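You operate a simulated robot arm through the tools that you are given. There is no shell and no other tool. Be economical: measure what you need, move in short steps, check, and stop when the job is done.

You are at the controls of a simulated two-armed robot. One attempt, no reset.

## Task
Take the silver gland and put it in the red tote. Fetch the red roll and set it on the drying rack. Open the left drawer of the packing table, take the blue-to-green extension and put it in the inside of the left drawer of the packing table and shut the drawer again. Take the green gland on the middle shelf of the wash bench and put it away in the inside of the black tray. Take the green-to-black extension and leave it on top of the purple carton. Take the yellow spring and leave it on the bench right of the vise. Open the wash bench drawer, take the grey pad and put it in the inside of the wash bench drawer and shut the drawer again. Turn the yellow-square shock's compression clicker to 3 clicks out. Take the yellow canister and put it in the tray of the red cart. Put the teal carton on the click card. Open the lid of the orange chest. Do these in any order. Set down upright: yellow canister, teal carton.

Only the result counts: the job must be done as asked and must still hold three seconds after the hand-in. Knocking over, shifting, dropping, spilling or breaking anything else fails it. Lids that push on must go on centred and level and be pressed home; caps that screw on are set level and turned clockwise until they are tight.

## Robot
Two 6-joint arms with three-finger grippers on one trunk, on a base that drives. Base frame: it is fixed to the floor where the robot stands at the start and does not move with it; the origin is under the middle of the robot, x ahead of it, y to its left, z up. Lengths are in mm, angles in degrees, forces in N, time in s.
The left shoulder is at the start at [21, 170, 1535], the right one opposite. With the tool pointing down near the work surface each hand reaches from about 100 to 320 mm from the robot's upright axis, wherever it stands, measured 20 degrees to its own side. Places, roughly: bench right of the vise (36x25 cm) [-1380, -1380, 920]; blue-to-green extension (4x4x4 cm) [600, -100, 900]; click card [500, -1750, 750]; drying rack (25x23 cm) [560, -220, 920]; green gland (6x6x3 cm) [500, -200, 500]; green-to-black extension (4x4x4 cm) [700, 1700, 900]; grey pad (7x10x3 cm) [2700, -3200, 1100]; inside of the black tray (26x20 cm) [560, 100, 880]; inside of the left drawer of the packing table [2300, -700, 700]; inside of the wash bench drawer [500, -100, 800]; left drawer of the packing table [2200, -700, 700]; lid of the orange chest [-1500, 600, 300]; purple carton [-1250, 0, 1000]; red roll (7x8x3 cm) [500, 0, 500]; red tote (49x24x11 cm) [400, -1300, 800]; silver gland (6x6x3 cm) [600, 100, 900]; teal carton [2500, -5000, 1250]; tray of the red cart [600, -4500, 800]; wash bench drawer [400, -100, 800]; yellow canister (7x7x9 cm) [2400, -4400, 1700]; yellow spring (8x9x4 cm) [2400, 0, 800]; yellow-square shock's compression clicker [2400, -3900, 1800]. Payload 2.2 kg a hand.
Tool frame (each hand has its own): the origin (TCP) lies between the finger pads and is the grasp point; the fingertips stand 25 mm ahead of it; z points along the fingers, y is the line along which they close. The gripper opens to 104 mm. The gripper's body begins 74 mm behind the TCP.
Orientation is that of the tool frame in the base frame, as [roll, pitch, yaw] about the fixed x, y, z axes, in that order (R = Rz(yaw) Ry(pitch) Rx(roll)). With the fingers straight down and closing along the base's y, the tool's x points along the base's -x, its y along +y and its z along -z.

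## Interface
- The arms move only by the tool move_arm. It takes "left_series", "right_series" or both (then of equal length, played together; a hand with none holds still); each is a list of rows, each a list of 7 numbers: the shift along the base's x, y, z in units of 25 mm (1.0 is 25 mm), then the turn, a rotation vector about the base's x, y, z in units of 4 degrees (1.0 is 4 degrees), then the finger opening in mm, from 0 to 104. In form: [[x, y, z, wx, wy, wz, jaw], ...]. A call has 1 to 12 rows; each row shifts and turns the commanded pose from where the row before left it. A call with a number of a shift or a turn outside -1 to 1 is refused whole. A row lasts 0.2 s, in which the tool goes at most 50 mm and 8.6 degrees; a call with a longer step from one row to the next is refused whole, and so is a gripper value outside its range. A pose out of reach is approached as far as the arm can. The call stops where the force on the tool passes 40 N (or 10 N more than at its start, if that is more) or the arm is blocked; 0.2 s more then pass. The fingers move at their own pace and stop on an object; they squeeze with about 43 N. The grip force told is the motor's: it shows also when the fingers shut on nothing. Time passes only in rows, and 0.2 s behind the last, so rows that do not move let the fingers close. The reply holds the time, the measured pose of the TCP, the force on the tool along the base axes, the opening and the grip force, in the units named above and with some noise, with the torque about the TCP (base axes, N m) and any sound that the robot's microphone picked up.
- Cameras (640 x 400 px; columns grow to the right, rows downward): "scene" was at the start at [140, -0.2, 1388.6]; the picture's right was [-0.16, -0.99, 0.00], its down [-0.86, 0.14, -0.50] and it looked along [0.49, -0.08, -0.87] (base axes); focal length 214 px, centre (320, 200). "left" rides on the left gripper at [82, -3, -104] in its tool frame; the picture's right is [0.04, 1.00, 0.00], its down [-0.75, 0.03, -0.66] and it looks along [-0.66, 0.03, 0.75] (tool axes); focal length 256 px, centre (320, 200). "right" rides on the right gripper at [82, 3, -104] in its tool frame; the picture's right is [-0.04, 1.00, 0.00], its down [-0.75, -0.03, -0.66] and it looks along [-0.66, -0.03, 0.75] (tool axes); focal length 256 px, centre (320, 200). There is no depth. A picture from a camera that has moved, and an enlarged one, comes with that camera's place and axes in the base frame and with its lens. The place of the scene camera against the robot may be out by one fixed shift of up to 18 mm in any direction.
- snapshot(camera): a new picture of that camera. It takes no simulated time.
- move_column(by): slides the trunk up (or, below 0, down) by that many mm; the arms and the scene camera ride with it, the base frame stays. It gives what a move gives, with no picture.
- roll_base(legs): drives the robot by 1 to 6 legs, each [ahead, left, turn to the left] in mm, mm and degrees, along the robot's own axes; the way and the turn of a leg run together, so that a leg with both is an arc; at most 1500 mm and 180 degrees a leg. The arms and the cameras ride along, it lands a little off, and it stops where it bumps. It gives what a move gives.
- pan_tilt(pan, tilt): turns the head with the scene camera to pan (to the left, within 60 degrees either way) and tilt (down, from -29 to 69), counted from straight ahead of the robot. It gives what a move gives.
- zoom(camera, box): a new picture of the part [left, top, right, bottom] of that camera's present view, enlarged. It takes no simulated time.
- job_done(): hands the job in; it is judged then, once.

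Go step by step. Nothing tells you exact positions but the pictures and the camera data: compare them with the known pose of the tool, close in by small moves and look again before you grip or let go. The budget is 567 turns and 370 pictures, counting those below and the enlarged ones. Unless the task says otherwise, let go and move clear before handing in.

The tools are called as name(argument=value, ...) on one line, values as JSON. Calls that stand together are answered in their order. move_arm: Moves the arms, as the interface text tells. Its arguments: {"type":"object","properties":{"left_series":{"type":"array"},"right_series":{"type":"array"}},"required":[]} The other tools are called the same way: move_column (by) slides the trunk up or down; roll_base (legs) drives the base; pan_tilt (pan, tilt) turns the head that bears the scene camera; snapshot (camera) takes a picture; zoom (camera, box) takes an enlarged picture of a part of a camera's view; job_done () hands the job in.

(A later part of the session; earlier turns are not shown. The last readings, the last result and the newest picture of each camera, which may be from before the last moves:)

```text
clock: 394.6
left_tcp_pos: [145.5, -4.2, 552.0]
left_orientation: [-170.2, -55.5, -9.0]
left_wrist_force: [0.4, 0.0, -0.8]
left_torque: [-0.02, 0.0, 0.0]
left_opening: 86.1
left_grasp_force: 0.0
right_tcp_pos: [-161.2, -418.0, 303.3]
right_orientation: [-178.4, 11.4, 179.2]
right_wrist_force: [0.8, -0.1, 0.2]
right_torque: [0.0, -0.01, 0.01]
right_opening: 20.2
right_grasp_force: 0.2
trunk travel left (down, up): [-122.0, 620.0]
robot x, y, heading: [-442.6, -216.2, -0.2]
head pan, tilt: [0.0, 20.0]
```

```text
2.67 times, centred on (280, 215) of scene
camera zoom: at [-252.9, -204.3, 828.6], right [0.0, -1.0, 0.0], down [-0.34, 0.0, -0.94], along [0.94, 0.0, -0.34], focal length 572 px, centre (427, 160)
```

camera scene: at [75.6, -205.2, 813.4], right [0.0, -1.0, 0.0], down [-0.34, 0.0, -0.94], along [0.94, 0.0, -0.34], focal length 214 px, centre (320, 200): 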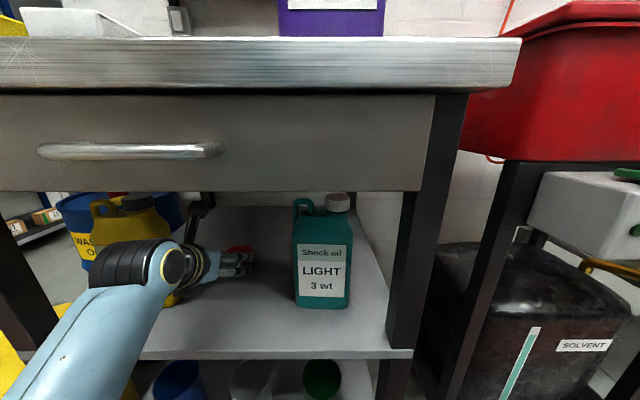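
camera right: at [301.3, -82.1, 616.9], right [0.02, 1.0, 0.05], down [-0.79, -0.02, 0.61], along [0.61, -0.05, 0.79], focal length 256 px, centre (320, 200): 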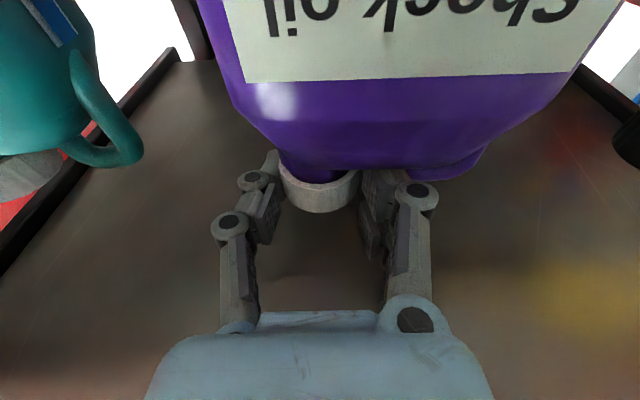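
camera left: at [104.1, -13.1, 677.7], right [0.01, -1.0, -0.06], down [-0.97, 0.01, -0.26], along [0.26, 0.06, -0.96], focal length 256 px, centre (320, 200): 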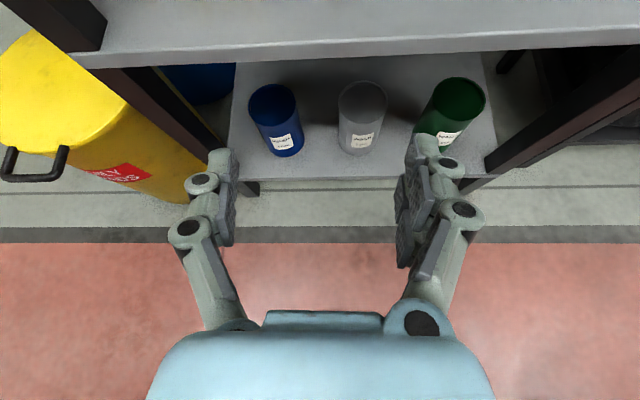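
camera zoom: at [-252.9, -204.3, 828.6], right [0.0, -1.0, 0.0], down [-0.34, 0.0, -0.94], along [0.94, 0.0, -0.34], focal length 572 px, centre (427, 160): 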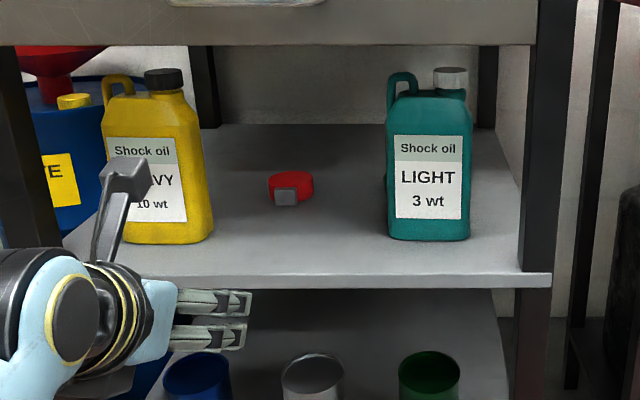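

move_arm(left_series=[[-0.3, 0, 0.3, 1, 0.06, -0.695, 60], [-0.3, 0, 0.3, 1, 0.06, -0.695, 60], [-0.2, 0, 0.3, 1, 0.06, -0.695, 60], [0, 0, 0, 1, 0.06, -0.695, 60], [0, 0, 0, 1, 0.06, -0.695, 60], [0, 0, 0, 1, 0.06, -0.695, 60], [0, 0, 0, 1, 0.06, -0.695, 60], [0, 0, 0, 1, 0.06, -0.695, 60], [0, 0, 0, 1, 0.06, -0.695, 60], [0, 0, 0, 1, 0.06, -0.695, 60], [0, 0, 0, 1, 0.06, -0.695, 60], [0, 0, 0, 1, 0.06, -0.695, 60]])

move_arm(left_series=[[0, 0, 0, 1, 0.06, -0.695, 60], [0, 0, 0, 1, 0.06, -0.695, 60], [0, 0, 0, 1, 0.06, -0.695, 60], [0, 0, 0, 1, 0.06, -0.695, 60], [0, 0, 0, 1, 0.06, -0.695, 60], [0, 0, 0, 1, 0.06, -0.695, 60], [0, 0, 0, 1, 0.06, -0.695, 60], [0, 0, 0, 1, 0.06, -0.695, 60], [0, 0, 0, 1, 0.06, -0.695, 60], [0, 0, 0, 1, 0.06, -0.695, 60], [0, 0, 0, 1, 0.06, -0.695, 60], [0, 0, 0, 1, 0.06, -0.695, 60]])

move_arm(left_series=[[0, 0, 0, 1, 0.06, -0.695, 60], [0, 0, 0, 1, 0.06, -0.695, 60], [0, 0, 0, 1, 0.06, -0.695, 60], [0, 0, 0, 1, 0.06, -0.695, 60], [0, 0, 0, 1, 0.06, -0.695, 60], [0, 0, 0, 1, 0.06, -0.695, 60], [0, 0, 0, 1, 0.06, -0.695, 60], [0, 0, 0, 1, 0.06, -0.695, 60], [0, 0, 0, 1, 0.06, -0.695, 60], [0, 0, 0, 1, 0.06, -0.695, 60], [0, 0, 0, 1, 0.06, -0.695, 60], [0, 0, 0, 1, 0.06, -0.695, 60]])

snapshot(camera="left")

```text
clock: 397.2
left_tcp_pos: [124.0, 0.1, 572.8]
left_orientation: [-127.2, -19.2, -73.0]
left_wrist_force: [-0.2, -0.2, -0.1]
left_torque: [0.0, -0.01, 0.0]
left_opening: 60.2
left_grasp_force: 0.1
right_tcp_pos: [-161.4, -418.5, 303.4]
right_orientation: [-178.3, 11.4, 179.2]
right_wrist_force: [0.5, -0.3, 0.5]
right_torque: [0.03, -0.01, 0.0]
right_opening: 19.9
right_grasp_force: 0.1
trunk travel left (down, up): [-122.0, 620.0]
robot x, y, heading: [-447.9, -213.0, -0.5]
head pan, tilt: [0.0, 20.0]
```

```text
clock: 399.8
left_tcp_pos: [123.6, 2.0, 570.5]
left_orientation: [-131.4, 28.1, -108.8]
left_wrist_force: [0.3, -0.7, -0.5]
left_torque: [-0.01, 0.0, 0.0]
left_opening: 60.1
left_grasp_force: 0.1
right_tcp_pos: [-159.8, -418.2, 305.1]
right_orientation: [-178.3, 11.3, 179.2]
right_wrist_force: [0.4, -0.4, 1.0]
right_torque: [-0.03, -0.01, -0.02]
right_opening: 20.0
right_grasp_force: 0.0
trunk travel left (down, up): [-122.0, 620.0]
robot x, y, heading: [-444.2, -213.7, -0.2]
head pan, tilt: [0.0, 20.0]
```

```text
clock: 402.4
left_tcp_pos: [125.0, 6.3, 571.6]
left_orientation: [171.9, 54.0, 175.4]
left_wrist_force: [0.0, 0.3, 0.0]
left_torque: [-0.03, -0.01, 0.0]
left_opening: 59.9
left_grasp_force: 0.1
right_tcp_pos: [-160.9, -418.1, 304.2]
right_orientation: [-178.3, 11.4, 179.1]
right_wrist_force: [0.3, -0.8, 0.2]
right_torque: [0.0, 0.04, 0.01]
right_opening: 20.1
right_grasp_force: 0.1
trunk travel left (down, up): [-122.0, 620.0]
robot x, y, heading: [-443.8, -211.6, -0.5]
head pan, tilt: [0.0, 20.0]
```

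```text
193 pictures are left
camera left: at [-7.6, -0.2, 566.5], right [-0.06, 1.0, 0.05], down [-0.09, -0.06, 0.99], along [0.99, 0.05, 0.09], focal length 256 px, centre (320, 200)
```

left: 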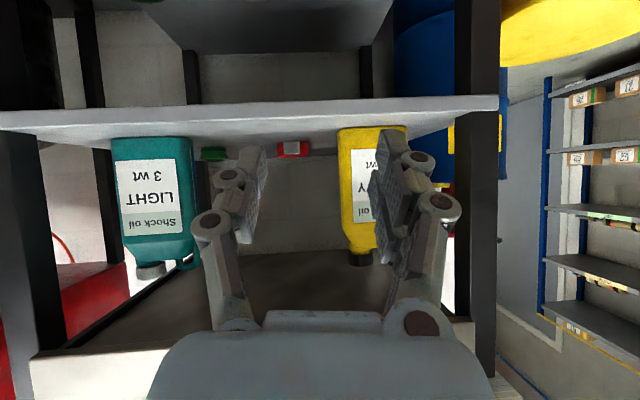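

move_arm(left_series=[[0, 0, 0, -0.72, 0, -0.86, 88], [0, 0, 0, 0, 0, 0, 88], [0, 0, 0, 0, 0, 0, 88]])

roll_base(legs=[[0, -31, 0.3], [310, 0, 0]])

snapshot(camera="left")

```text
clock: 403.2
left_tcp_pos: [126.2, -6.3, 574.2]
left_orientation: [-178.8, 54.5, 179.9]
left_wrist_force: [-0.8, 0.8, 0.4]
left_torque: [-0.01, -0.01, 0.02]
left_opening: 88.1
left_grasp_force: 0.1
right_tcp_pos: [-160.7, -418.6, 304.4]
right_orientation: [-178.3, 11.4, 179.2]
right_wrist_force: [0.1, 0.5, 0.1]
right_torque: [0.01, 0.04, -0.02]
right_opening: 20.0
right_grasp_force: 0.1
trunk travel left (down, up): [-122.0, 620.0]
robot x, y, heading: [-444.2, -217.1, -0.2]
head pan, tilt: [0.0, 20.0]
```

```text
clock: 405.7
left_tcp_pos: [436.9, -26.8, 574.3]
left_orientation: [-178.9, 54.3, -179.4]
left_wrist_force: [-0.3, -1.1, 0.0]
left_torque: [0.0, -0.01, 0.0]
left_opening: 88.2
left_grasp_force: 0.0
right_tcp_pos: [156.1, -443.4, 303.8]
right_orientation: [-178.3, 11.4, 180.0]
right_wrist_force: [0.4, -0.3, -0.7]
right_torque: [0.03, 0.02, 0.04]
right_opening: 19.7
right_grasp_force: 0.1
trunk travel left (down, up): [-122.0, 620.0]
robot x, y, heading: [-125.7, -239.7, 0.8]
head pan, tilt: [0.0, 20.0]
```

```text
192 pictures are left
camera left: at [303.8, -29.2, 569.1], right [-0.02, 1.0, -0.04], down [-0.09, 0.04, 0.99], along [1.0, 0.02, 0.09], focal length 256 px, centre (320, 200)
```

left: 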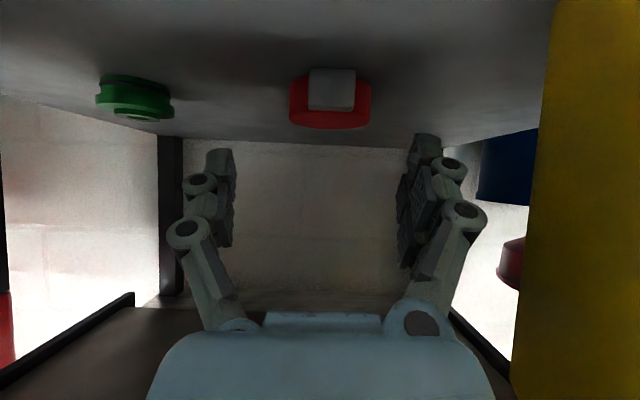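

roll_base(legs=[[80, 7, -0.8]])

move_column(by=-45)

snapshot(camera="left")

```text
clock: 406.8
left_tcp_pos: [520.1, -26.5, 574.4]
left_orientation: [-178.9, 54.2, 179.8]
left_wrist_force: [-0.3, 0.5, -0.6]
left_torque: [0.0, 0.0, 0.0]
left_opening: 88.0
left_grasp_force: 0.0
right_tcp_pos: [232.9, -440.6, 304.9]
right_orientation: [-178.3, 11.4, 179.0]
right_wrist_force: [-0.4, -0.7, -0.4]
right_torque: [-0.01, 0.01, -0.04]
right_opening: 20.0
right_grasp_force: 0.1
trunk travel left (down, up): [-122.0, 620.0]
robot x, y, heading: [-49.7, -234.3, -0.5]
head pan, tilt: [0.0, 20.0]
```

```text
clock: 407.6
left_tcp_pos: [520.7, -27.6, 530.9]
left_orientation: [-178.8, 54.4, 179.7]
left_wrist_force: [-4.6, -1.3, 8.4]
left_torque: [0.34, 0.1, 0.28]
left_opening: 90.5
left_grasp_force: 1.4
right_tcp_pos: [233.4, -440.9, 260.5]
right_orientation: [-178.4, 11.5, 179.1]
right_wrist_force: [-0.6, -0.9, -0.5]
right_torque: [0.0, 0.01, -0.01]
right_opening: 19.8
right_grasp_force: 0.0
trunk travel left (down, up): [-77.0, 665.0]
robot x, y, heading: [-47.3, -238.6, -0.1]
head pan, tilt: [0.0, 20.0]
```

```text
191 pictures are left
camera left: at [386.8, -28.4, 524.7], right [0.0, 1.0, -0.04], down [-0.09, 0.04, 0.99], along [1.0, 0.01, 0.09], focal length 256 px, centre (320, 200)
```

left: 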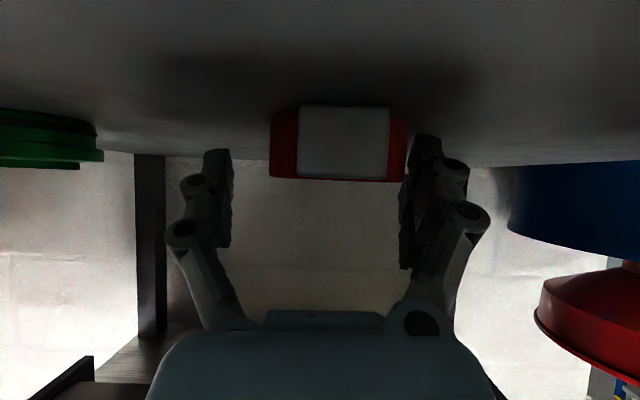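

move_column(by=20)

move_arm(left_series=[[0, 0.4, 0, 0, 0, 0, 92], [0, 0, 0, 0, 0, 0, 92]])

move_column(by=-25)

snapshot(camera="left")

```text
clock: 408.3
left_tcp_pos: [521.1, -27.4, 549.2]
left_orientation: [-178.7, 54.2, 179.7]
left_wrist_force: [0.9, -0.8, -0.7]
left_torque: [-0.01, -0.02, -0.01]
left_opening: 88.4
left_grasp_force: 0.0
right_tcp_pos: [234.3, -440.9, 279.0]
right_orientation: [-178.3, 11.4, 179.1]
right_wrist_force: [-0.4, -0.4, 0.4]
right_torque: [0.0, 0.0, -0.02]
right_opening: 19.9
right_grasp_force: 0.0
trunk travel left (down, up): [-97.0, 645.0]
robot x, y, heading: [-44.9, -233.3, -0.2]
head pan, tilt: [0.0, 20.0]
```

```text
clock: 408.9
left_tcp_pos: [520.5, -17.5, 548.2]
left_orientation: [-178.9, 54.2, 179.8]
left_wrist_force: [0.1, -0.1, -0.1]
left_torque: [0.02, 0.0, 0.01]
left_opening: 91.9
left_grasp_force: 0.1
right_tcp_pos: [233.3, -440.8, 280.4]
right_orientation: [-178.3, 11.4, 179.2]
right_wrist_force: [1.2, -0.2, -0.5]
right_torque: [0.02, 0.01, 0.0]
right_opening: 20.1
right_grasp_force: 0.1
trunk travel left (down, up): [-97.0, 645.0]
robot x, y, heading: [-49.6, -235.6, -0.4]
head pan, tilt: [0.0, 20.0]
```

```text
clock: 409.6
left_tcp_pos: [520.4, -17.9, 528.3]
left_orientation: [-179.1, 54.8, 179.6]
left_wrist_force: [-4.4, -2.8, 25.1]
left_torque: [1.27, 0.01, 0.39]
left_opening: 98.1
left_grasp_force: 3.5
right_tcp_pos: [232.8, -440.9, 254.7]
right_orientation: [-178.4, 11.6, 179.1]
right_wrist_force: [-0.1, 0.0, 0.0]
right_torque: [-0.03, 0.0, -0.01]
right_opening: 19.7
right_grasp_force: 0.1
trunk travel left (down, up): [-72.0, 670.0]
robot x, y, heading: [-50.6, -233.2, -0.4]
head pan, tilt: [0.0, 20.0]
```

```text
190 pictures are left
camera left: at [387.4, -18.5, 522.3], right [0.0, 1.0, -0.04], down [-0.1, 0.04, 0.99], along [0.99, 0.01, 0.1], focal length 256 px, centre (320, 200)
```

left: 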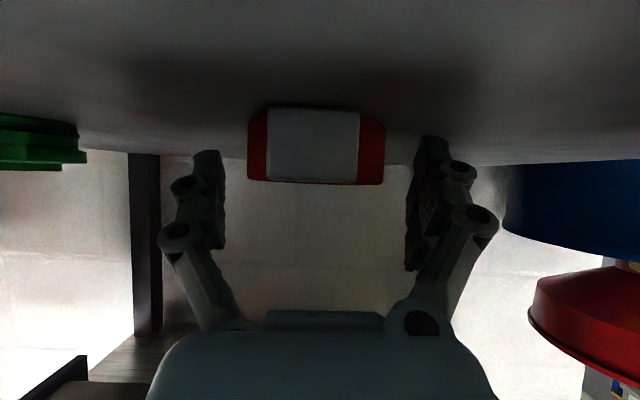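

move_column(by=5)

move_arm(left_series=[[0, 0, 0, 0, 0, 0, 80], [0, 0, 0, 0, 0, 0, 60], [0, 0, 0, 0, 0, 0, 50], [0, 0, 0, 0, 0, 0, 50], [0, 0, 0, 0, 0, 0, 50]])

move_column(by=35)

snapshot(camera="left")

```text
clock: 410.2
left_tcp_pos: [520.0, -18.7, 529.9]
left_orientation: [-178.8, 54.4, 179.7]
left_wrist_force: [4.2, 0.4, 13.3]
left_torque: [0.72, -0.14, -0.16]
left_opening: 94.3
left_grasp_force: 1.4
right_tcp_pos: [233.7, -440.1, 260.1]
right_orientation: [-178.5, 11.5, 179.2]
right_wrist_force: [0.0, -1.1, -1.1]
right_torque: [0.01, -0.01, -0.01]
right_opening: 19.7
right_grasp_force: 0.0
trunk travel left (down, up): [-77.0, 665.0]
robot x, y, heading: [-50.4, -236.0, -0.1]
head pan, tilt: [0.0, 20.0]
```

```text
clock: 411.4
left_tcp_pos: [518.3, -16.4, 531.7]
left_orientation: [-179.1, 54.7, 179.7]
left_wrist_force: [-10.4, 20.0, 25.6]
left_torque: [1.6, 0.12, 0.49]
left_opening: 68.8
left_grasp_force: 14.0
right_tcp_pos: [234.4, -440.6, 260.2]
right_orientation: [-178.3, 11.6, 179.2]
right_wrist_force: [-0.3, 0.5, 0.8]
right_torque: [0.01, 0.02, -0.01]
right_opening: 19.9
right_grasp_force: 0.2
trunk travel left (down, up): [-77.0, 665.0]
robot x, y, heading: [-43.2, -236.5, -0.0]
head pan, tilt: [0.0, 20.0]
```

```text
clock: 412.2
left_tcp_pos: [520.3, -17.5, 563.1]
left_orientation: [-178.7, 54.1, 179.9]
left_wrist_force: [0.2, -0.1, -2.0]
left_torque: [0.01, 0.0, 0.01]
left_opening: 61.4
left_grasp_force: 43.2
right_tcp_pos: [233.7, -440.1, 294.9]
right_orientation: [-178.3, 11.3, 179.1]
right_wrist_force: [-0.2, -0.2, 0.9]
right_torque: [0.02, 0.0, 0.02]
right_opening: 20.0
right_grasp_force: 0.1
trunk travel left (down, up): [-112.0, 630.0]
robot x, y, heading: [-45.2, -233.9, -0.3]
head pan, tilt: [0.0, 20.0]
```

```text
189 pictures are left
camera left: at [387.2, -18.9, 558.0], right [0.0, 1.0, -0.05], down [-0.09, 0.04, 0.99], along [1.0, 0.01, 0.09], focal length 256 px, centre (320, 200)
```

left: 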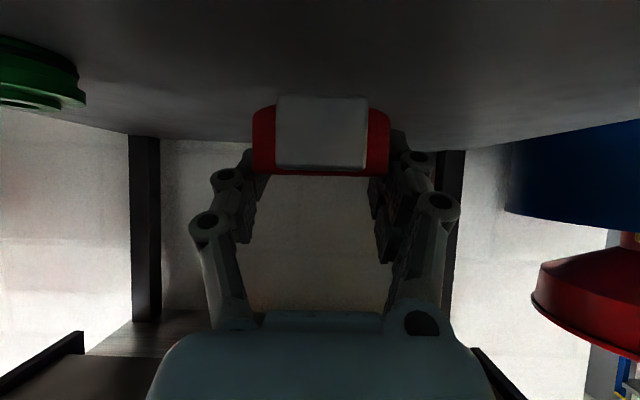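

Roll is held. Back out, raise, and approach the rack turned 35° to the right so as to stay clear of the parked jug.

roll_base(legs=[[-340, 0, 0.2]])

move_column(by=400)

move_column(by=40)

roll_base(legs=[[0, 230, 0], [0, 0, -35]])

pan_tilt(pan=0, tilt=40)

snapshot(camera="scene")

```text
clock: 414.4
left_tcp_pos: [178.4, -12.3, 563.5]
left_orientation: [-178.9, 54.3, -179.7]
left_wrist_force: [1.0, -0.4, -1.3]
left_torque: [0.03, -0.01, -0.02]
left_opening: 61.0
left_grasp_force: 42.8
right_tcp_pos: [-105.4, -438.0, 293.8]
right_orientation: [-178.3, 11.4, 179.6]
right_wrist_force: [-0.1, 0.4, 0.1]
right_torque: [0.01, -0.03, -0.01]
right_opening: 20.1
right_grasp_force: 0.1
trunk travel left (down, up): [-112.0, 630.0]
robot x, y, heading: [-387.5, -236.3, 0.2]
head pan, tilt: [0.0, 20.0]
```

```text
clock: 418.2
left_tcp_pos: [178.9, -12.5, 964.0]
left_orientation: [-179.0, 54.3, -179.8]
left_wrist_force: [-0.1, 0.1, -1.2]
left_torque: [-0.05, 0.02, -0.01]
left_opening: 60.9
left_grasp_force: 43.2
right_tcp_pos: [-105.1, -438.5, 694.6]
right_orientation: [-178.2, 11.4, 179.6]
right_wrist_force: [-0.6, -0.2, -0.2]
right_torque: [-0.01, 0.01, 0.01]
right_opening: 20.2
right_grasp_force: 0.1
trunk travel left (down, up): [-512.0, 230.0]
robot x, y, heading: [-387.3, -234.9, 0.2]
head pan, tilt: [0.0, 20.0]
```

```text
clock: 419.1
left_tcp_pos: [177.5, -12.8, 1003.4]
left_orientation: [-179.0, 54.3, -179.7]
left_wrist_force: [-0.6, 0.3, -1.0]
left_torque: [0.02, 0.0, 0.02]
left_opening: 61.1
left_grasp_force: 42.8
right_tcp_pos: [-105.2, -437.0, 734.5]
right_orientation: [-178.2, 11.4, 179.6]
right_wrist_force: [-0.1, -0.3, 0.4]
right_torque: [0.01, 0.03, 0.01]
right_opening: 20.1
right_grasp_force: 0.1
trunk travel left (down, up): [-552.0, 190.0]
robot x, y, heading: [-386.6, -236.3, 0.1]
head pan, tilt: [0.0, 20.0]
```

```text
clock: 422.5
left_tcp_pos: [202.7, -147.5, 1004.0]
left_orientation: [-178.8, 54.3, 145.3]
left_wrist_force: [0.1, -0.1, -0.8]
left_torque: [0.04, 0.03, 0.0]
left_opening: 61.1
left_grasp_force: 42.6
right_tcp_pos: [-273.4, -333.1, 733.5]
right_orientation: [-178.4, 11.4, 144.7]
right_wrist_force: [-0.2, 1.2, 0.3]
right_torque: [0.01, -0.02, 0.01]
right_opening: 20.2
right_grasp_force: 0.2
trunk travel left (down, up): [-552.0, 190.0]
robot x, y, heading: [-390.4, -4.2, -34.8]
head pan, tilt: [0.0, 20.0]
```

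```text
clock: 423.3
left_tcp_pos: [201.4, -145.7, 1003.1]
left_orientation: [-179.0, 54.2, 145.3]
left_wrist_force: [0.2, -0.3, -1.5]
left_torque: [-0.01, 0.0, 0.03]
left_opening: 61.2
left_grasp_force: 43.5
right_tcp_pos: [-271.7, -332.6, 735.3]
right_orientation: [-178.2, 11.4, 144.6]
right_wrist_force: [0.4, -0.2, 0.4]
right_torque: [0.0, 0.01, -0.05]
right_opening: 20.0
right_grasp_force: 0.1
trunk travel left (down, up): [-552.0, 190.0]
robot x, y, heading: [-391.3, -2.7, -34.6]
head pan, tilt: [0.0, 40.0]
```

```text
188 pictures are left
camera scene: at [-257.3, -83.3, 1239.6], right [-0.57, -0.82, 0.0], down [-0.53, 0.37, -0.77], along [0.63, -0.44, -0.64], focal length 214 px, centre (320, 200)
```

scene: 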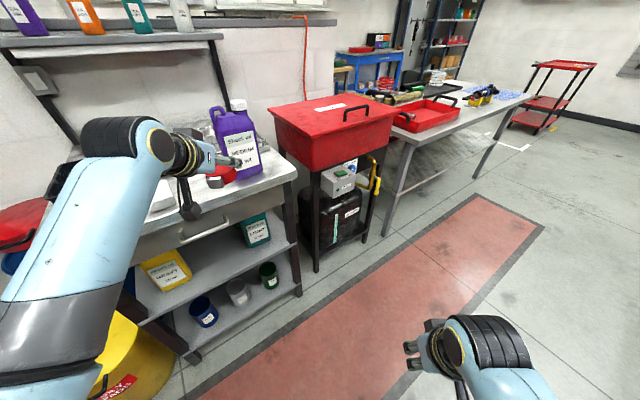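

roll_base(legs=[[-51, 74, 0], [205, 142, 0]])

snapshot(camera="left")

snapshot(camera="scene")

```text
clock: 425.8
left_tcp_pos: [450.4, -54.0, 1003.1]
left_orientation: [-178.8, 54.1, 145.2]
left_wrist_force: [1.5, -0.4, -2.2]
left_torque: [-0.02, 0.0, -0.03]
left_opening: 61.2
left_grasp_force: 42.6
right_tcp_pos: [-27.7, -239.6, 733.9]
right_orientation: [-178.3, 11.4, 144.5]
right_wrist_force: [0.1, -0.9, 0.0]
right_torque: [0.01, 0.04, -0.02]
right_opening: 19.9
right_grasp_force: 0.1
trunk travel left (down, up): [-552.0, 190.0]
robot x, y, heading: [-143.6, 85.9, -35.1]
head pan, tilt: [0.0, 40.0]
```

```text
187 pictures are left
camera left: at [339.6, 19.8, 998.4], right [0.56, 0.82, -0.04], down [-0.05, 0.09, 0.99], along [0.82, -0.56, 0.09], focal length 256 px, centre (320, 200)
```

left: 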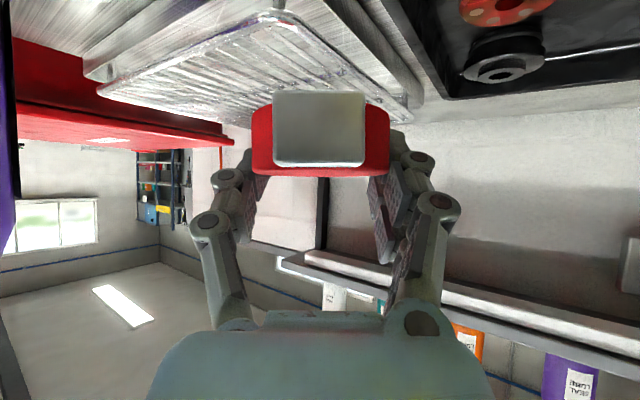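

```text
186 pictures are left
camera scene: at [-9.7, 10.1, 1239.4], right [-0.57, -0.82, 0.0], down [-0.53, 0.37, -0.77], along [0.63, -0.44, -0.64], focal length 214 px, centre (320, 200)
```

scene: 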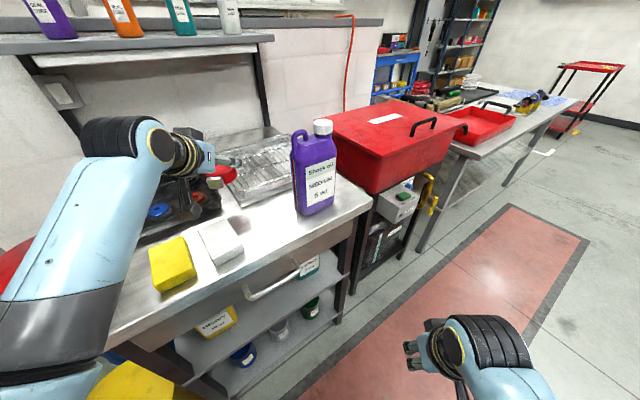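

roll_base(legs=[[175, -10, 0]])

snapshot(camera="left")

snapshot(camera="scene")

```text
clock: 427.3
left_tcp_pos: [589.0, -165.3, 1003.7]
left_orientation: [-178.9, 54.2, 145.1]
left_wrist_force: [0.0, -0.3, 0.6]
left_torque: [-0.01, 0.0, 0.01]
left_opening: 61.4
left_grasp_force: 42.9
right_tcp_pos: [112.3, -349.8, 735.0]
right_orientation: [-178.3, 11.4, 144.5]
right_wrist_force: [0.7, -0.7, 0.0]
right_torque: [0.0, 0.02, 0.0]
right_opening: 19.8
right_grasp_force: 0.0
trunk travel left (down, up): [-552.0, 190.0]
robot x, y, heading: [-0.7, -18.3, -35.2]
head pan, tilt: [0.0, 40.0]
```

```text
185 pictures are left
camera left: at [478.5, -91.0, 998.4], right [0.57, 0.82, -0.04], down [-0.05, 0.09, 0.99], along [0.82, -0.56, 0.09], focal length 256 px, centre (320, 200)
```

left: 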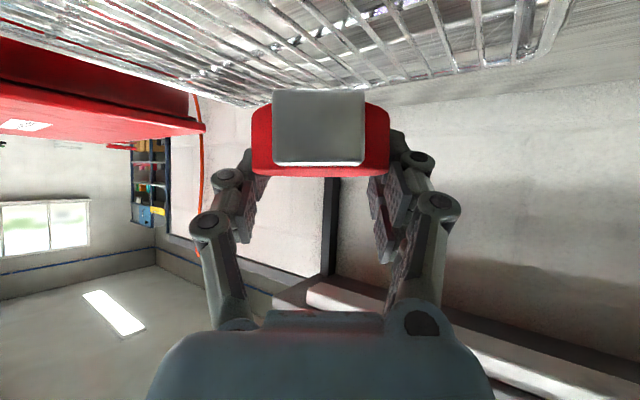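

```text
184 pictures are left
camera scene: at [129.3, -100.5, 1239.3], right [-0.57, -0.82, 0.0], down [-0.53, 0.37, -0.77], along [0.63, -0.44, -0.64], focal length 214 px, centre (320, 200)
```

scene: 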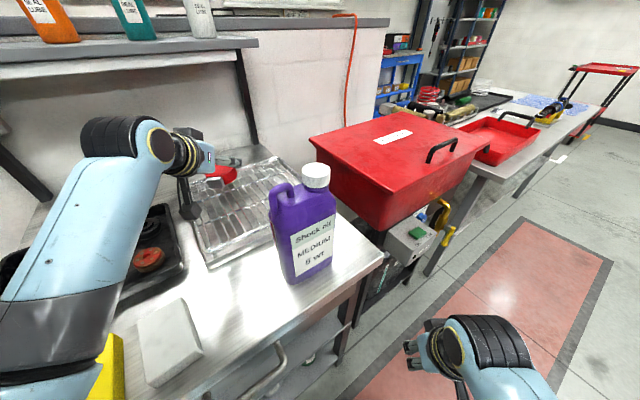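

move_column(by=-45)

snapshot(camera="left")

```text
clock: 428.2
left_tcp_pos: [589.9, -165.3, 960.0]
left_orientation: [-178.9, 54.3, 145.1]
left_wrist_force: [-0.8, 0.8, -0.8]
left_torque: [0.01, -0.01, -0.01]
left_opening: 61.1
left_grasp_force: 42.9
right_tcp_pos: [110.6, -349.5, 689.5]
right_orientation: [-178.3, 11.5, 144.5]
right_wrist_force: [0.1, 0.0, -0.1]
right_torque: [0.02, 0.0, -0.01]
right_opening: 20.0
right_grasp_force: 0.0
trunk travel left (down, up): [-507.0, 235.0]
robot x, y, heading: [-0.4, -21.2, -34.9]
head pan, tilt: [0.0, 40.0]
```

```text
183 pictures are left
camera left: at [477.8, -90.4, 954.1], right [0.57, 0.82, -0.04], down [-0.05, 0.09, 0.99], along [0.82, -0.56, 0.09], focal length 256 px, centre (320, 200)
```

left: 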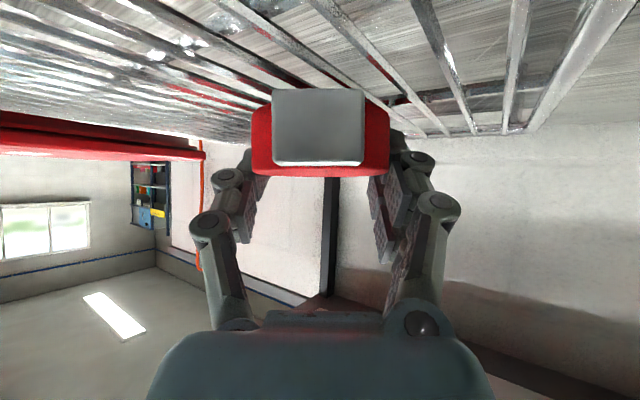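

move_column(by=-8)

move_arm(left_series=[[0, 0, -0.15, 0, 0, 0, 50], [0, 0, -0.15, 0, 0, 0, 50], [0, 0, -0.15, 0, 0, 0, 50], [0, 0, -0.15, 0, 0, 0, 50], [0, 0, -0.15, 0, 0, 0, 50], [0, 0, -0.15, 0, 0, 0, 50]])

snapshot(camera="left")

```text
clock: 428.7
left_tcp_pos: [587.6, -165.2, 957.3]
left_orientation: [-179.1, 54.9, 145.0]
left_wrist_force: [3.6, 1.7, 24.8]
left_torque: [0.87, 0.33, -0.1]
left_opening: 61.9
left_grasp_force: 43.2
right_tcp_pos: [110.1, -348.9, 682.8]
right_orientation: [-178.4, 11.6, 144.5]
right_wrist_force: [0.9, -0.7, -0.3]
right_torque: [0.01, -0.01, -0.03]
right_opening: 19.9
right_grasp_force: 0.0
trunk travel left (down, up): [-499.0, 243.0]
robot x, y, heading: [-4.4, -20.3, -34.7]
head pan, tilt: [0.0, 40.0]
```

```text
clock: 429.2
left_tcp_pos: [590.7, -165.5, 955.7]
left_orientation: [-179.3, 55.6, 144.9]
left_wrist_force: [-1.2, 0.4, 11.0]
left_torque: [0.36, 0.28, 0.02]
left_opening: 62.6
left_grasp_force: 43.5
right_tcp_pos: [111.8, -348.7, 681.7]
right_orientation: [-178.4, 11.5, 144.5]
right_wrist_force: [-0.1, -0.6, -0.1]
right_torque: [-0.04, 0.01, 0.03]
right_opening: 19.7
right_grasp_force: 0.0
trunk travel left (down, up): [-499.0, 243.0]
robot x, y, heading: [-4.2, -22.7, -34.8]
head pan, tilt: [0.0, 40.0]
stopped in row 2 (left hand): the force on the tool passed its limit at 42 N (the readings are from after the stop); the commanded pose is now the measured one
```

```text
182 pictures are left
camera left: at [480.1, -91.5, 947.9], right [0.57, 0.82, -0.04], down [-0.07, 0.1, 0.99], along [0.82, -0.56, 0.11], focal length 256 px, centre (320, 200)
```

left: 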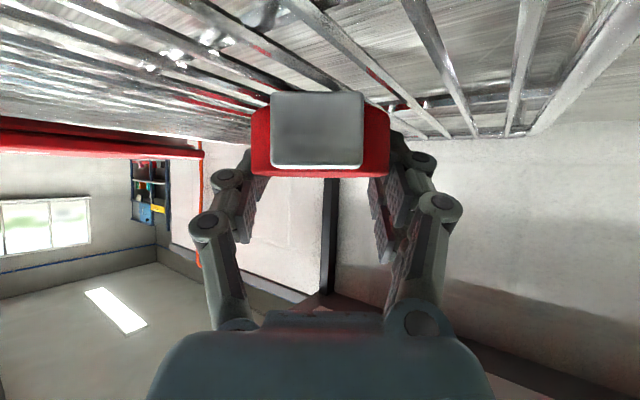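

move_arm(left_series=[[0, 0, 0.04, 0, 0, 0, 66], [0, 0, 0, 0, 0, 0, 76], [0, 0, 0, 0, 0, 0, 88], [0, 0, 0, 0, 0, 0, 88], [0, 0, 0.4, 0, 0, 0, 88], [0, 0, 0.8, 0, 0, 0, 88], [0, 0, 0, 0, 0, 0, 88]])

move_column(by=60)

roll_base(legs=[[-190, 10, 0]])

snapshot(camera="scene")

snapshot(camera="left")

```text
clock: 430.8
left_tcp_pos: [589.5, -166.5, 983.5]
left_orientation: [-179.2, 55.1, 145.0]
left_wrist_force: [1.0, 0.4, 0.1]
left_torque: [-0.01, -0.01, -0.03]
left_opening: 88.2
left_grasp_force: 0.1
right_tcp_pos: [111.7, -349.3, 681.8]
right_orientation: [-178.3, 11.4, 144.6]
right_wrist_force: [0.1, 0.9, 0.0]
right_torque: [0.0, -0.01, 0.0]
right_opening: 20.0
right_grasp_force: 0.2
trunk travel left (down, up): [-499.0, 243.0]
robot x, y, heading: [-5.0, -19.9, -34.7]
head pan, tilt: [0.0, 40.0]
```

```text
clock: 431.8
left_tcp_pos: [590.8, -165.3, 1044.9]
left_orientation: [-179.1, 55.3, 145.0]
left_wrist_force: [0.1, -0.2, -0.4]
left_torque: [0.03, -0.01, 0.0]
left_opening: 88.1
left_grasp_force: 0.1
right_tcp_pos: [112.6, -349.2, 740.8]
right_orientation: [-178.2, 11.4, 144.5]
right_wrist_force: [0.7, -0.3, 0.4]
right_torque: [-0.01, -0.04, 0.0]
right_opening: 20.0
right_grasp_force: 0.2
trunk travel left (down, up): [-559.0, 183.0]
robot x, y, heading: [-6.1, -19.0, -34.7]
head pan, tilt: [0.0, 40.0]
```

```text
clock: 433.3
left_tcp_pos: [437.7, -48.8, 1045.1]
left_orientation: [-179.1, 55.3, 144.8]
left_wrist_force: [-0.4, 0.3, -0.3]
left_torque: [0.01, -0.03, 0.0]
left_opening: 87.7
left_grasp_force: 0.1
right_tcp_pos: [-41.5, -231.2, 742.0]
right_orientation: [-178.4, 11.4, 144.3]
right_wrist_force: [0.0, 0.5, 0.4]
right_torque: [-0.01, -0.03, -0.01]
right_opening: 20.1
right_grasp_force: 0.0
trunk travel left (down, up): [-559.0, 183.0]
robot x, y, heading: [-153.9, 97.9, -35.3]
head pan, tilt: [0.0, 40.0]
```

```text
181 pictures are left
camera scene: at [-24.8, 19.4, 1246.8], right [-0.58, -0.82, 0.0], down [-0.53, 0.37, -0.77], along [0.63, -0.44, -0.64], focal length 214 px, centre (320, 200)
```

scene: 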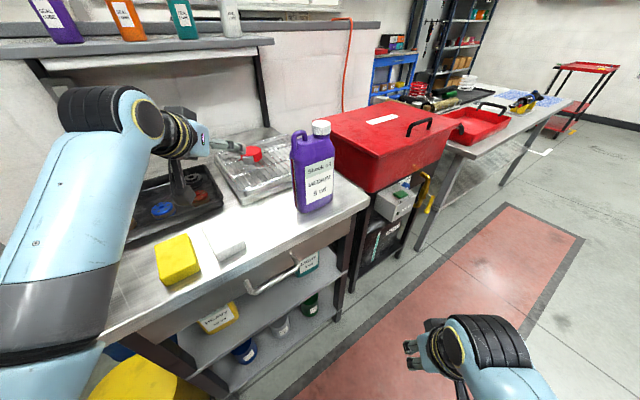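

```text
180 pictures are left
camera left: at [327.4, 26.1, 1037.9], right [0.57, 0.82, -0.04], down [-0.07, 0.1, 0.99], along [0.82, -0.56, 0.11], focal length 256 px, centre (320, 200)
```

left: 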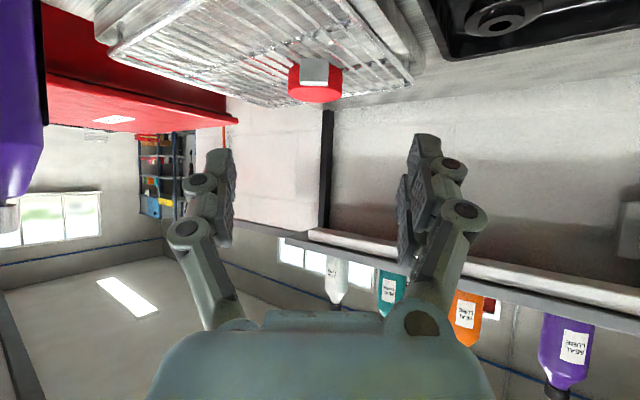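

Roll is on the rack. Now for the gland: return to heading 0 outside, and yaw the left wrist 35° to the right so the hand can come in past the teal jug.

roll_base(legs=[[-214, -148, 0], [0, 0, 35]])

move_column(by=-400)

move_arm(left_series=[[0, 0, 0, 0, 0, -1, 78], [0, 0, 0, 0, 0, -1, 78], [0, 0, 0, 0, 0, -1, 78], [0, 0, 0, 0, 0, -1, 78], [0, 0, 0, 0, 0, -1, 78], [0, 0, 0, 0, 0, -1, 78], [0, 0, 0, 0, 0, -1, 78], [0, 0, 0, 0, 0, -1, 78], [0, 0, 0, 0, 0, -1, 78]])

snapshot(camera="left")

```text
clock: 436.9
left_tcp_pos: [153.9, 324.8, 1045.3]
left_orientation: [-179.1, 55.2, -179.9]
left_wrist_force: [-0.4, 0.6, -0.4]
left_torque: [0.03, -0.02, -0.02]
left_opening: 87.7
left_grasp_force: 0.1
right_tcp_pos: [-134.2, -101.3, 741.1]
right_orientation: [-178.3, 11.5, 179.6]
right_wrist_force: [-0.4, 0.1, 0.8]
right_torque: [0.0, 0.0, 0.02]
right_opening: 20.1
right_grasp_force: 0.2
trunk travel left (down, up): [-559.0, 183.0]
robot x, y, heading: [-416.1, 98.9, 0.3]
head pan, tilt: [0.0, 40.0]
```

```text
clock: 440.7
left_tcp_pos: [154.1, 324.6, 646.5]
left_orientation: [-179.2, 55.2, -179.9]
left_wrist_force: [0.6, -0.1, 0.7]
left_torque: [0.02, -0.03, 0.01]
left_opening: 88.1
left_grasp_force: 0.1
right_tcp_pos: [-131.8, -100.4, 341.7]
right_orientation: [-178.2, 11.5, 179.6]
right_wrist_force: [-0.1, 0.4, 0.5]
right_torque: [0.0, 0.03, -0.01]
right_opening: 19.9
right_grasp_force: 0.0
trunk travel left (down, up): [-159.0, 583.0]
robot x, y, heading: [-412.9, 102.9, 0.2]
head pan, tilt: [0.0, 40.0]
```

```text
clock: 442.7
left_tcp_pos: [152.8, 325.3, 646.0]
left_orientation: [-179.1, 55.2, 144.0]
left_wrist_force: [0.8, 0.5, -0.7]
left_torque: [0.02, 0.03, 0.03]
left_opening: 77.9
left_grasp_force: 0.0
right_tcp_pos: [-133.1, -99.5, 342.3]
right_orientation: [-178.3, 11.4, 179.6]
right_wrist_force: [1.2, -0.1, -0.6]
right_torque: [0.0, -0.02, -0.01]
right_opening: 20.0
right_grasp_force: 0.0
trunk travel left (down, up): [-159.0, 583.0]
robot x, y, heading: [-416.7, 99.7, 0.0]
head pan, tilt: [0.0, 40.0]
```

```text
179 pictures are left
camera left: at [44.4, 401.3, 637.9], right [0.58, 0.81, -0.04], down [-0.06, 0.1, 0.99], along [0.81, -0.57, 0.11], focal length 256 px, centre (320, 200)
```

left: 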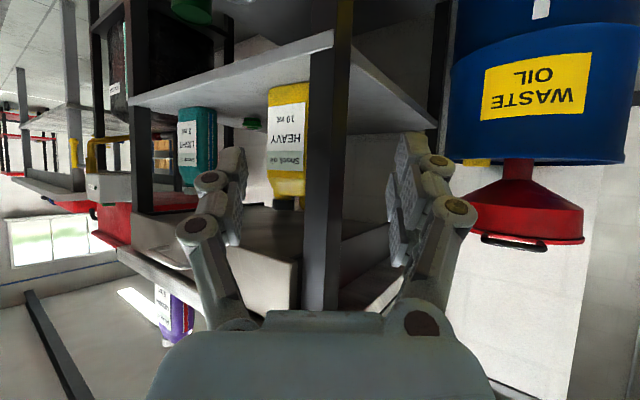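

move_arm(left_series=[[0, -0.92, 0, 0, 0, 0, 78], [0, -0.92, 0, 0, 0, 0, 78], [0, -0.92, 0, 0, 0, 0, 78], [0, -0.92, 0, 0, 0, 0, 78]])

roll_base(legs=[[0, -258, 0], [110, 0, 0]])

move_column(by=-70)

snapshot(camera="left")

snapshot(camera="scene")

```text
clock: 443.7
left_tcp_pos: [152.1, 234.2, 645.1]
left_orientation: [-179.1, 55.2, 144.1]
left_wrist_force: [-0.2, 0.5, -0.5]
left_torque: [-0.01, 0.0, 0.01]
left_opening: 78.0
left_grasp_force: 0.0
right_tcp_pos: [-131.5, -99.9, 341.4]
right_orientation: [-178.3, 11.5, 179.5]
right_wrist_force: [-0.4, -0.8, -0.2]
right_torque: [0.02, 0.01, 0.02]
right_opening: 20.0
right_grasp_force: 0.1
trunk travel left (down, up): [-159.0, 583.0]
robot x, y, heading: [-415.0, 101.8, 0.2]
head pan, tilt: [0.0, 40.0]
```

```text
clock: 446.4
left_tcp_pos: [263.9, -23.1, 645.1]
left_orientation: [-179.1, 55.2, 144.2]
left_wrist_force: [-0.3, 0.8, 0.8]
left_torque: [0.02, 0.02, 0.0]
left_opening: 77.6
left_grasp_force: 0.0
right_tcp_pos: [-21.5, -357.7, 341.5]
right_orientation: [-178.3, 11.4, 179.7]
right_wrist_force: [-0.3, 1.1, 0.3]
right_torque: [-0.01, 0.0, -0.04]
right_opening: 20.0
right_grasp_force: 0.0
trunk travel left (down, up): [-159.0, 583.0]
robot x, y, heading: [-303.3, -152.2, 0.6]
head pan, tilt: [0.0, 40.0]
```

```text
clock: 447.4
left_tcp_pos: [264.3, -22.1, 575.2]
left_orientation: [-179.1, 55.3, 144.0]
left_wrist_force: [0.5, 0.6, 0.2]
left_torque: [-0.03, 0.02, 0.02]
left_opening: 78.1
left_grasp_force: 0.1
right_tcp_pos: [-21.1, -357.3, 270.5]
right_orientation: [-178.3, 11.5, 179.7]
right_wrist_force: [0.4, -0.1, 0.3]
right_torque: [-0.01, -0.04, 0.02]
right_opening: 20.2
right_grasp_force: 0.1
trunk travel left (down, up): [-89.0, 653.0]
robot x, y, heading: [-304.3, -153.6, 0.1]
head pan, tilt: [0.0, 40.0]
```

```text
178 pictures are left
camera left: at [154.7, 53.3, 567.8], right [0.58, 0.82, -0.04], down [-0.07, 0.1, 0.99], along [0.81, -0.57, 0.11], focal length 256 px, centre (320, 200)
```

left: 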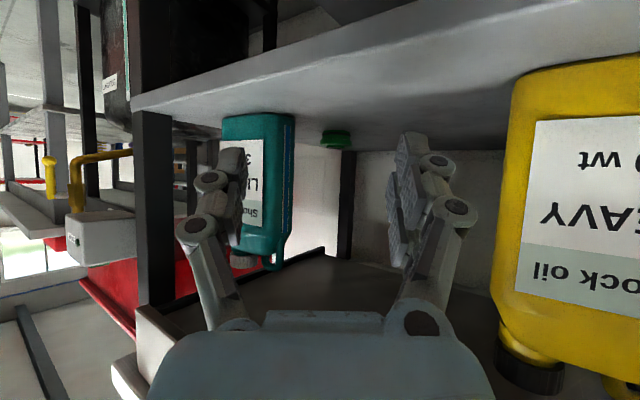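

```text
177 pictures are left
camera scene: at [-120.2, -143.3, 763.9], right [0.0, -1.0, 0.0], down [-0.64, 0.0, -0.77], along [0.77, 0.0, -0.64], focal length 214 px, centre (320, 200)
```

scene: 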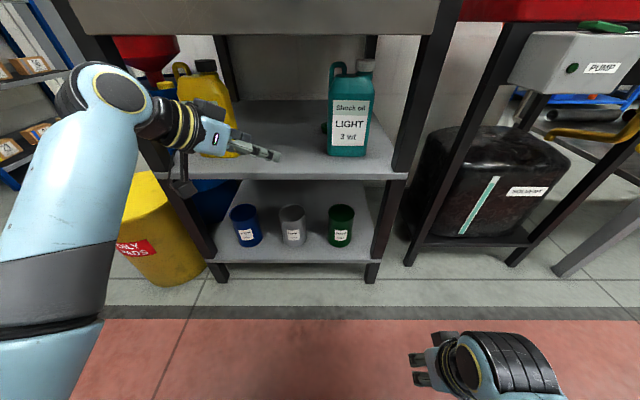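

move_arm(left_series=[[0, 0, 0, 0, 0, 0, 68], [0, 0, 0, 0, 0, 0, 68]])

roll_base(legs=[[165, -70, 0]])

snapshot(camera="left")

snapshot(camera="scene")

```text
clock: 448.0
left_tcp_pos: [263.0, -23.9, 574.6]
left_orientation: [-179.0, 55.2, 144.3]
left_wrist_force: [-0.4, -0.2, 0.1]
left_torque: [-0.02, 0.0, -0.01]
left_opening: 68.0
left_grasp_force: 0.0
right_tcp_pos: [-19.6, -356.4, 271.4]
right_orientation: [-178.3, 11.5, 179.6]
right_wrist_force: [-0.2, 0.5, -0.3]
right_torque: [-0.05, -0.01, -0.03]
right_opening: 19.8
right_grasp_force: 0.1
trunk travel left (down, up): [-89.0, 653.0]
robot x, y, heading: [-307.7, -155.0, 0.1]
head pan, tilt: [0.0, 40.0]
```

```text
clock: 449.5
left_tcp_pos: [426.7, -90.8, 575.4]
left_orientation: [-179.1, 55.2, 144.2]
left_wrist_force: [-0.8, -1.0, 0.2]
left_torque: [-0.04, 0.01, 0.01]
left_opening: 68.0
left_grasp_force: 0.0
right_tcp_pos: [143.9, -424.5, 271.9]
right_orientation: [-178.3, 11.4, 179.7]
right_wrist_force: [-0.8, -0.1, 0.0]
right_torque: [0.02, 0.05, 0.02]
right_opening: 20.3
right_grasp_force: 0.1
trunk travel left (down, up): [-89.0, 653.0]
robot x, y, heading: [-139.1, -224.8, 0.4]
head pan, tilt: [0.0, 40.0]
```

```text
176 pictures are left
camera left: at [318.0, -14.7, 567.2], right [0.58, 0.82, -0.04], down [-0.06, 0.1, 0.99], along [0.81, -0.57, 0.11], focal length 256 px, centre (320, 200)
```

left: 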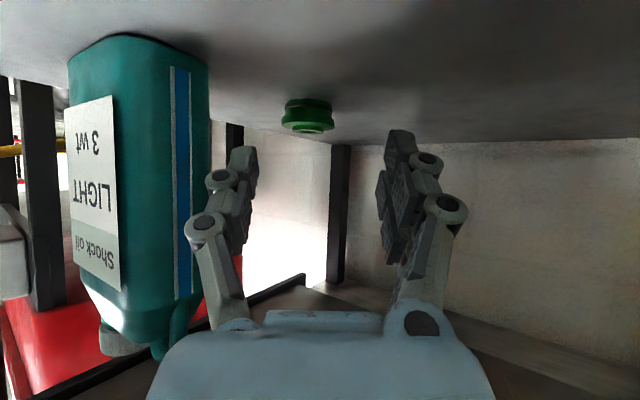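

```text
175 pictures are left
camera scene: at [43.3, -211.2, 763.8], right [0.0, -1.0, 0.0], down [-0.64, 0.0, -0.77], along [0.77, 0.0, -0.64], focal length 214 px, centre (320, 200)
```

scene: 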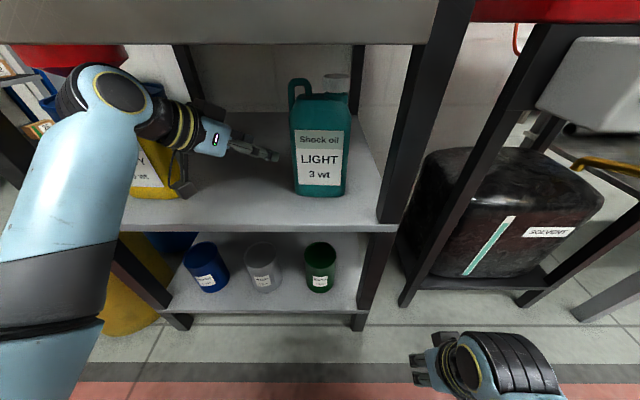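

roll_base(legs=[[75, -66, -0.3]])

snapshot(camera="left")

```text
clock: 450.7
left_tcp_pos: [503.2, -160.1, 574.3]
left_orientation: [-179.0, 55.0, 143.9]
left_wrist_force: [0.6, 0.1, 1.5]
left_torque: [-0.02, 0.0, -0.02]
left_opening: 68.1
left_grasp_force: 0.0
right_tcp_pos: [215.8, -492.7, 272.3]
right_orientation: [-178.3, 11.4, 179.4]
right_wrist_force: [-0.9, 0.7, 0.3]
right_torque: [0.01, 0.0, 0.02]
right_opening: 19.9
right_grasp_force: 0.1
trunk travel left (down, up): [-89.0, 653.0]
robot x, y, heading: [-63.8, -287.4, 0.1]
head pan, tilt: [0.0, 40.0]
```

```text
174 pictures are left
camera left: at [394.7, -83.1, 567.2], right [0.58, 0.81, -0.04], down [-0.06, 0.1, 0.99], along [0.81, -0.57, 0.11], focal length 256 px, centre (320, 200)
```

left: 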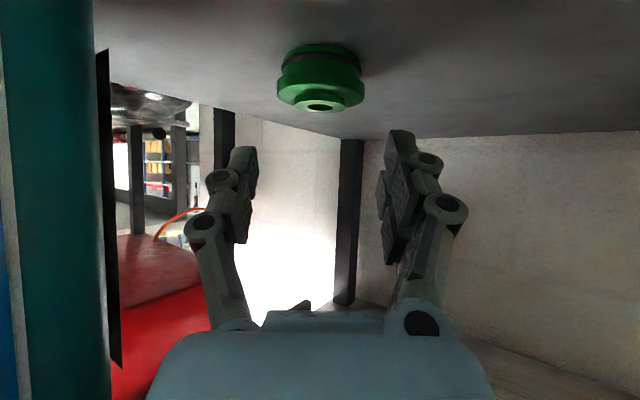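

roll_base(legs=[[22, -18, 0]])

move_column(by=-30)

snapshot(camera="left")

```text
clock: 451.5
left_tcp_pos: [525.1, -177.1, 574.2]
left_orientation: [-179.1, 55.2, 144.0]
left_wrist_force: [-1.8, 0.6, -0.3]
left_torque: [0.01, 0.03, -0.03]
left_opening: 67.8
left_grasp_force: 0.1
right_tcp_pos: [238.9, -509.8, 271.4]
right_orientation: [-178.2, 11.5, 179.4]
right_wrist_force: [-0.1, 0.5, 0.4]
right_torque: [0.0, -0.03, -0.02]
right_opening: 20.2
right_grasp_force: 0.0
trunk travel left (down, up): [-89.0, 653.0]
robot x, y, heading: [-46.1, -307.0, -0.3]
head pan, tilt: [0.0, 40.0]
```

```text
clock: 452.2
left_tcp_pos: [526.1, -178.4, 545.7]
left_orientation: [-179.1, 55.2, 143.8]
left_wrist_force: [-0.7, 0.8, -0.7]
left_torque: [0.01, 0.02, 0.01]
left_opening: 68.1
left_grasp_force: 0.0
right_tcp_pos: [239.6, -510.8, 240.6]
right_orientation: [-178.3, 11.6, 179.4]
right_wrist_force: [-0.6, 0.5, -0.8]
right_torque: [0.04, -0.01, -0.01]
right_opening: 20.3
right_grasp_force: 0.1
trunk travel left (down, up): [-59.0, 683.0]
robot x, y, heading: [-44.6, -307.4, -0.0]
head pan, tilt: [0.0, 40.0]
```

```text
173 pictures are left
camera left: at [417.0, -101.3, 537.4], right [0.58, 0.81, -0.04], down [-0.06, 0.1, 0.99], along [0.81, -0.58, 0.11], focal length 256 px, centre (320, 200)
```

left: 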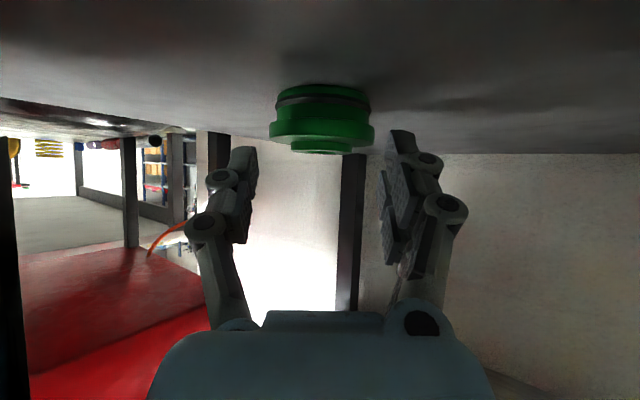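

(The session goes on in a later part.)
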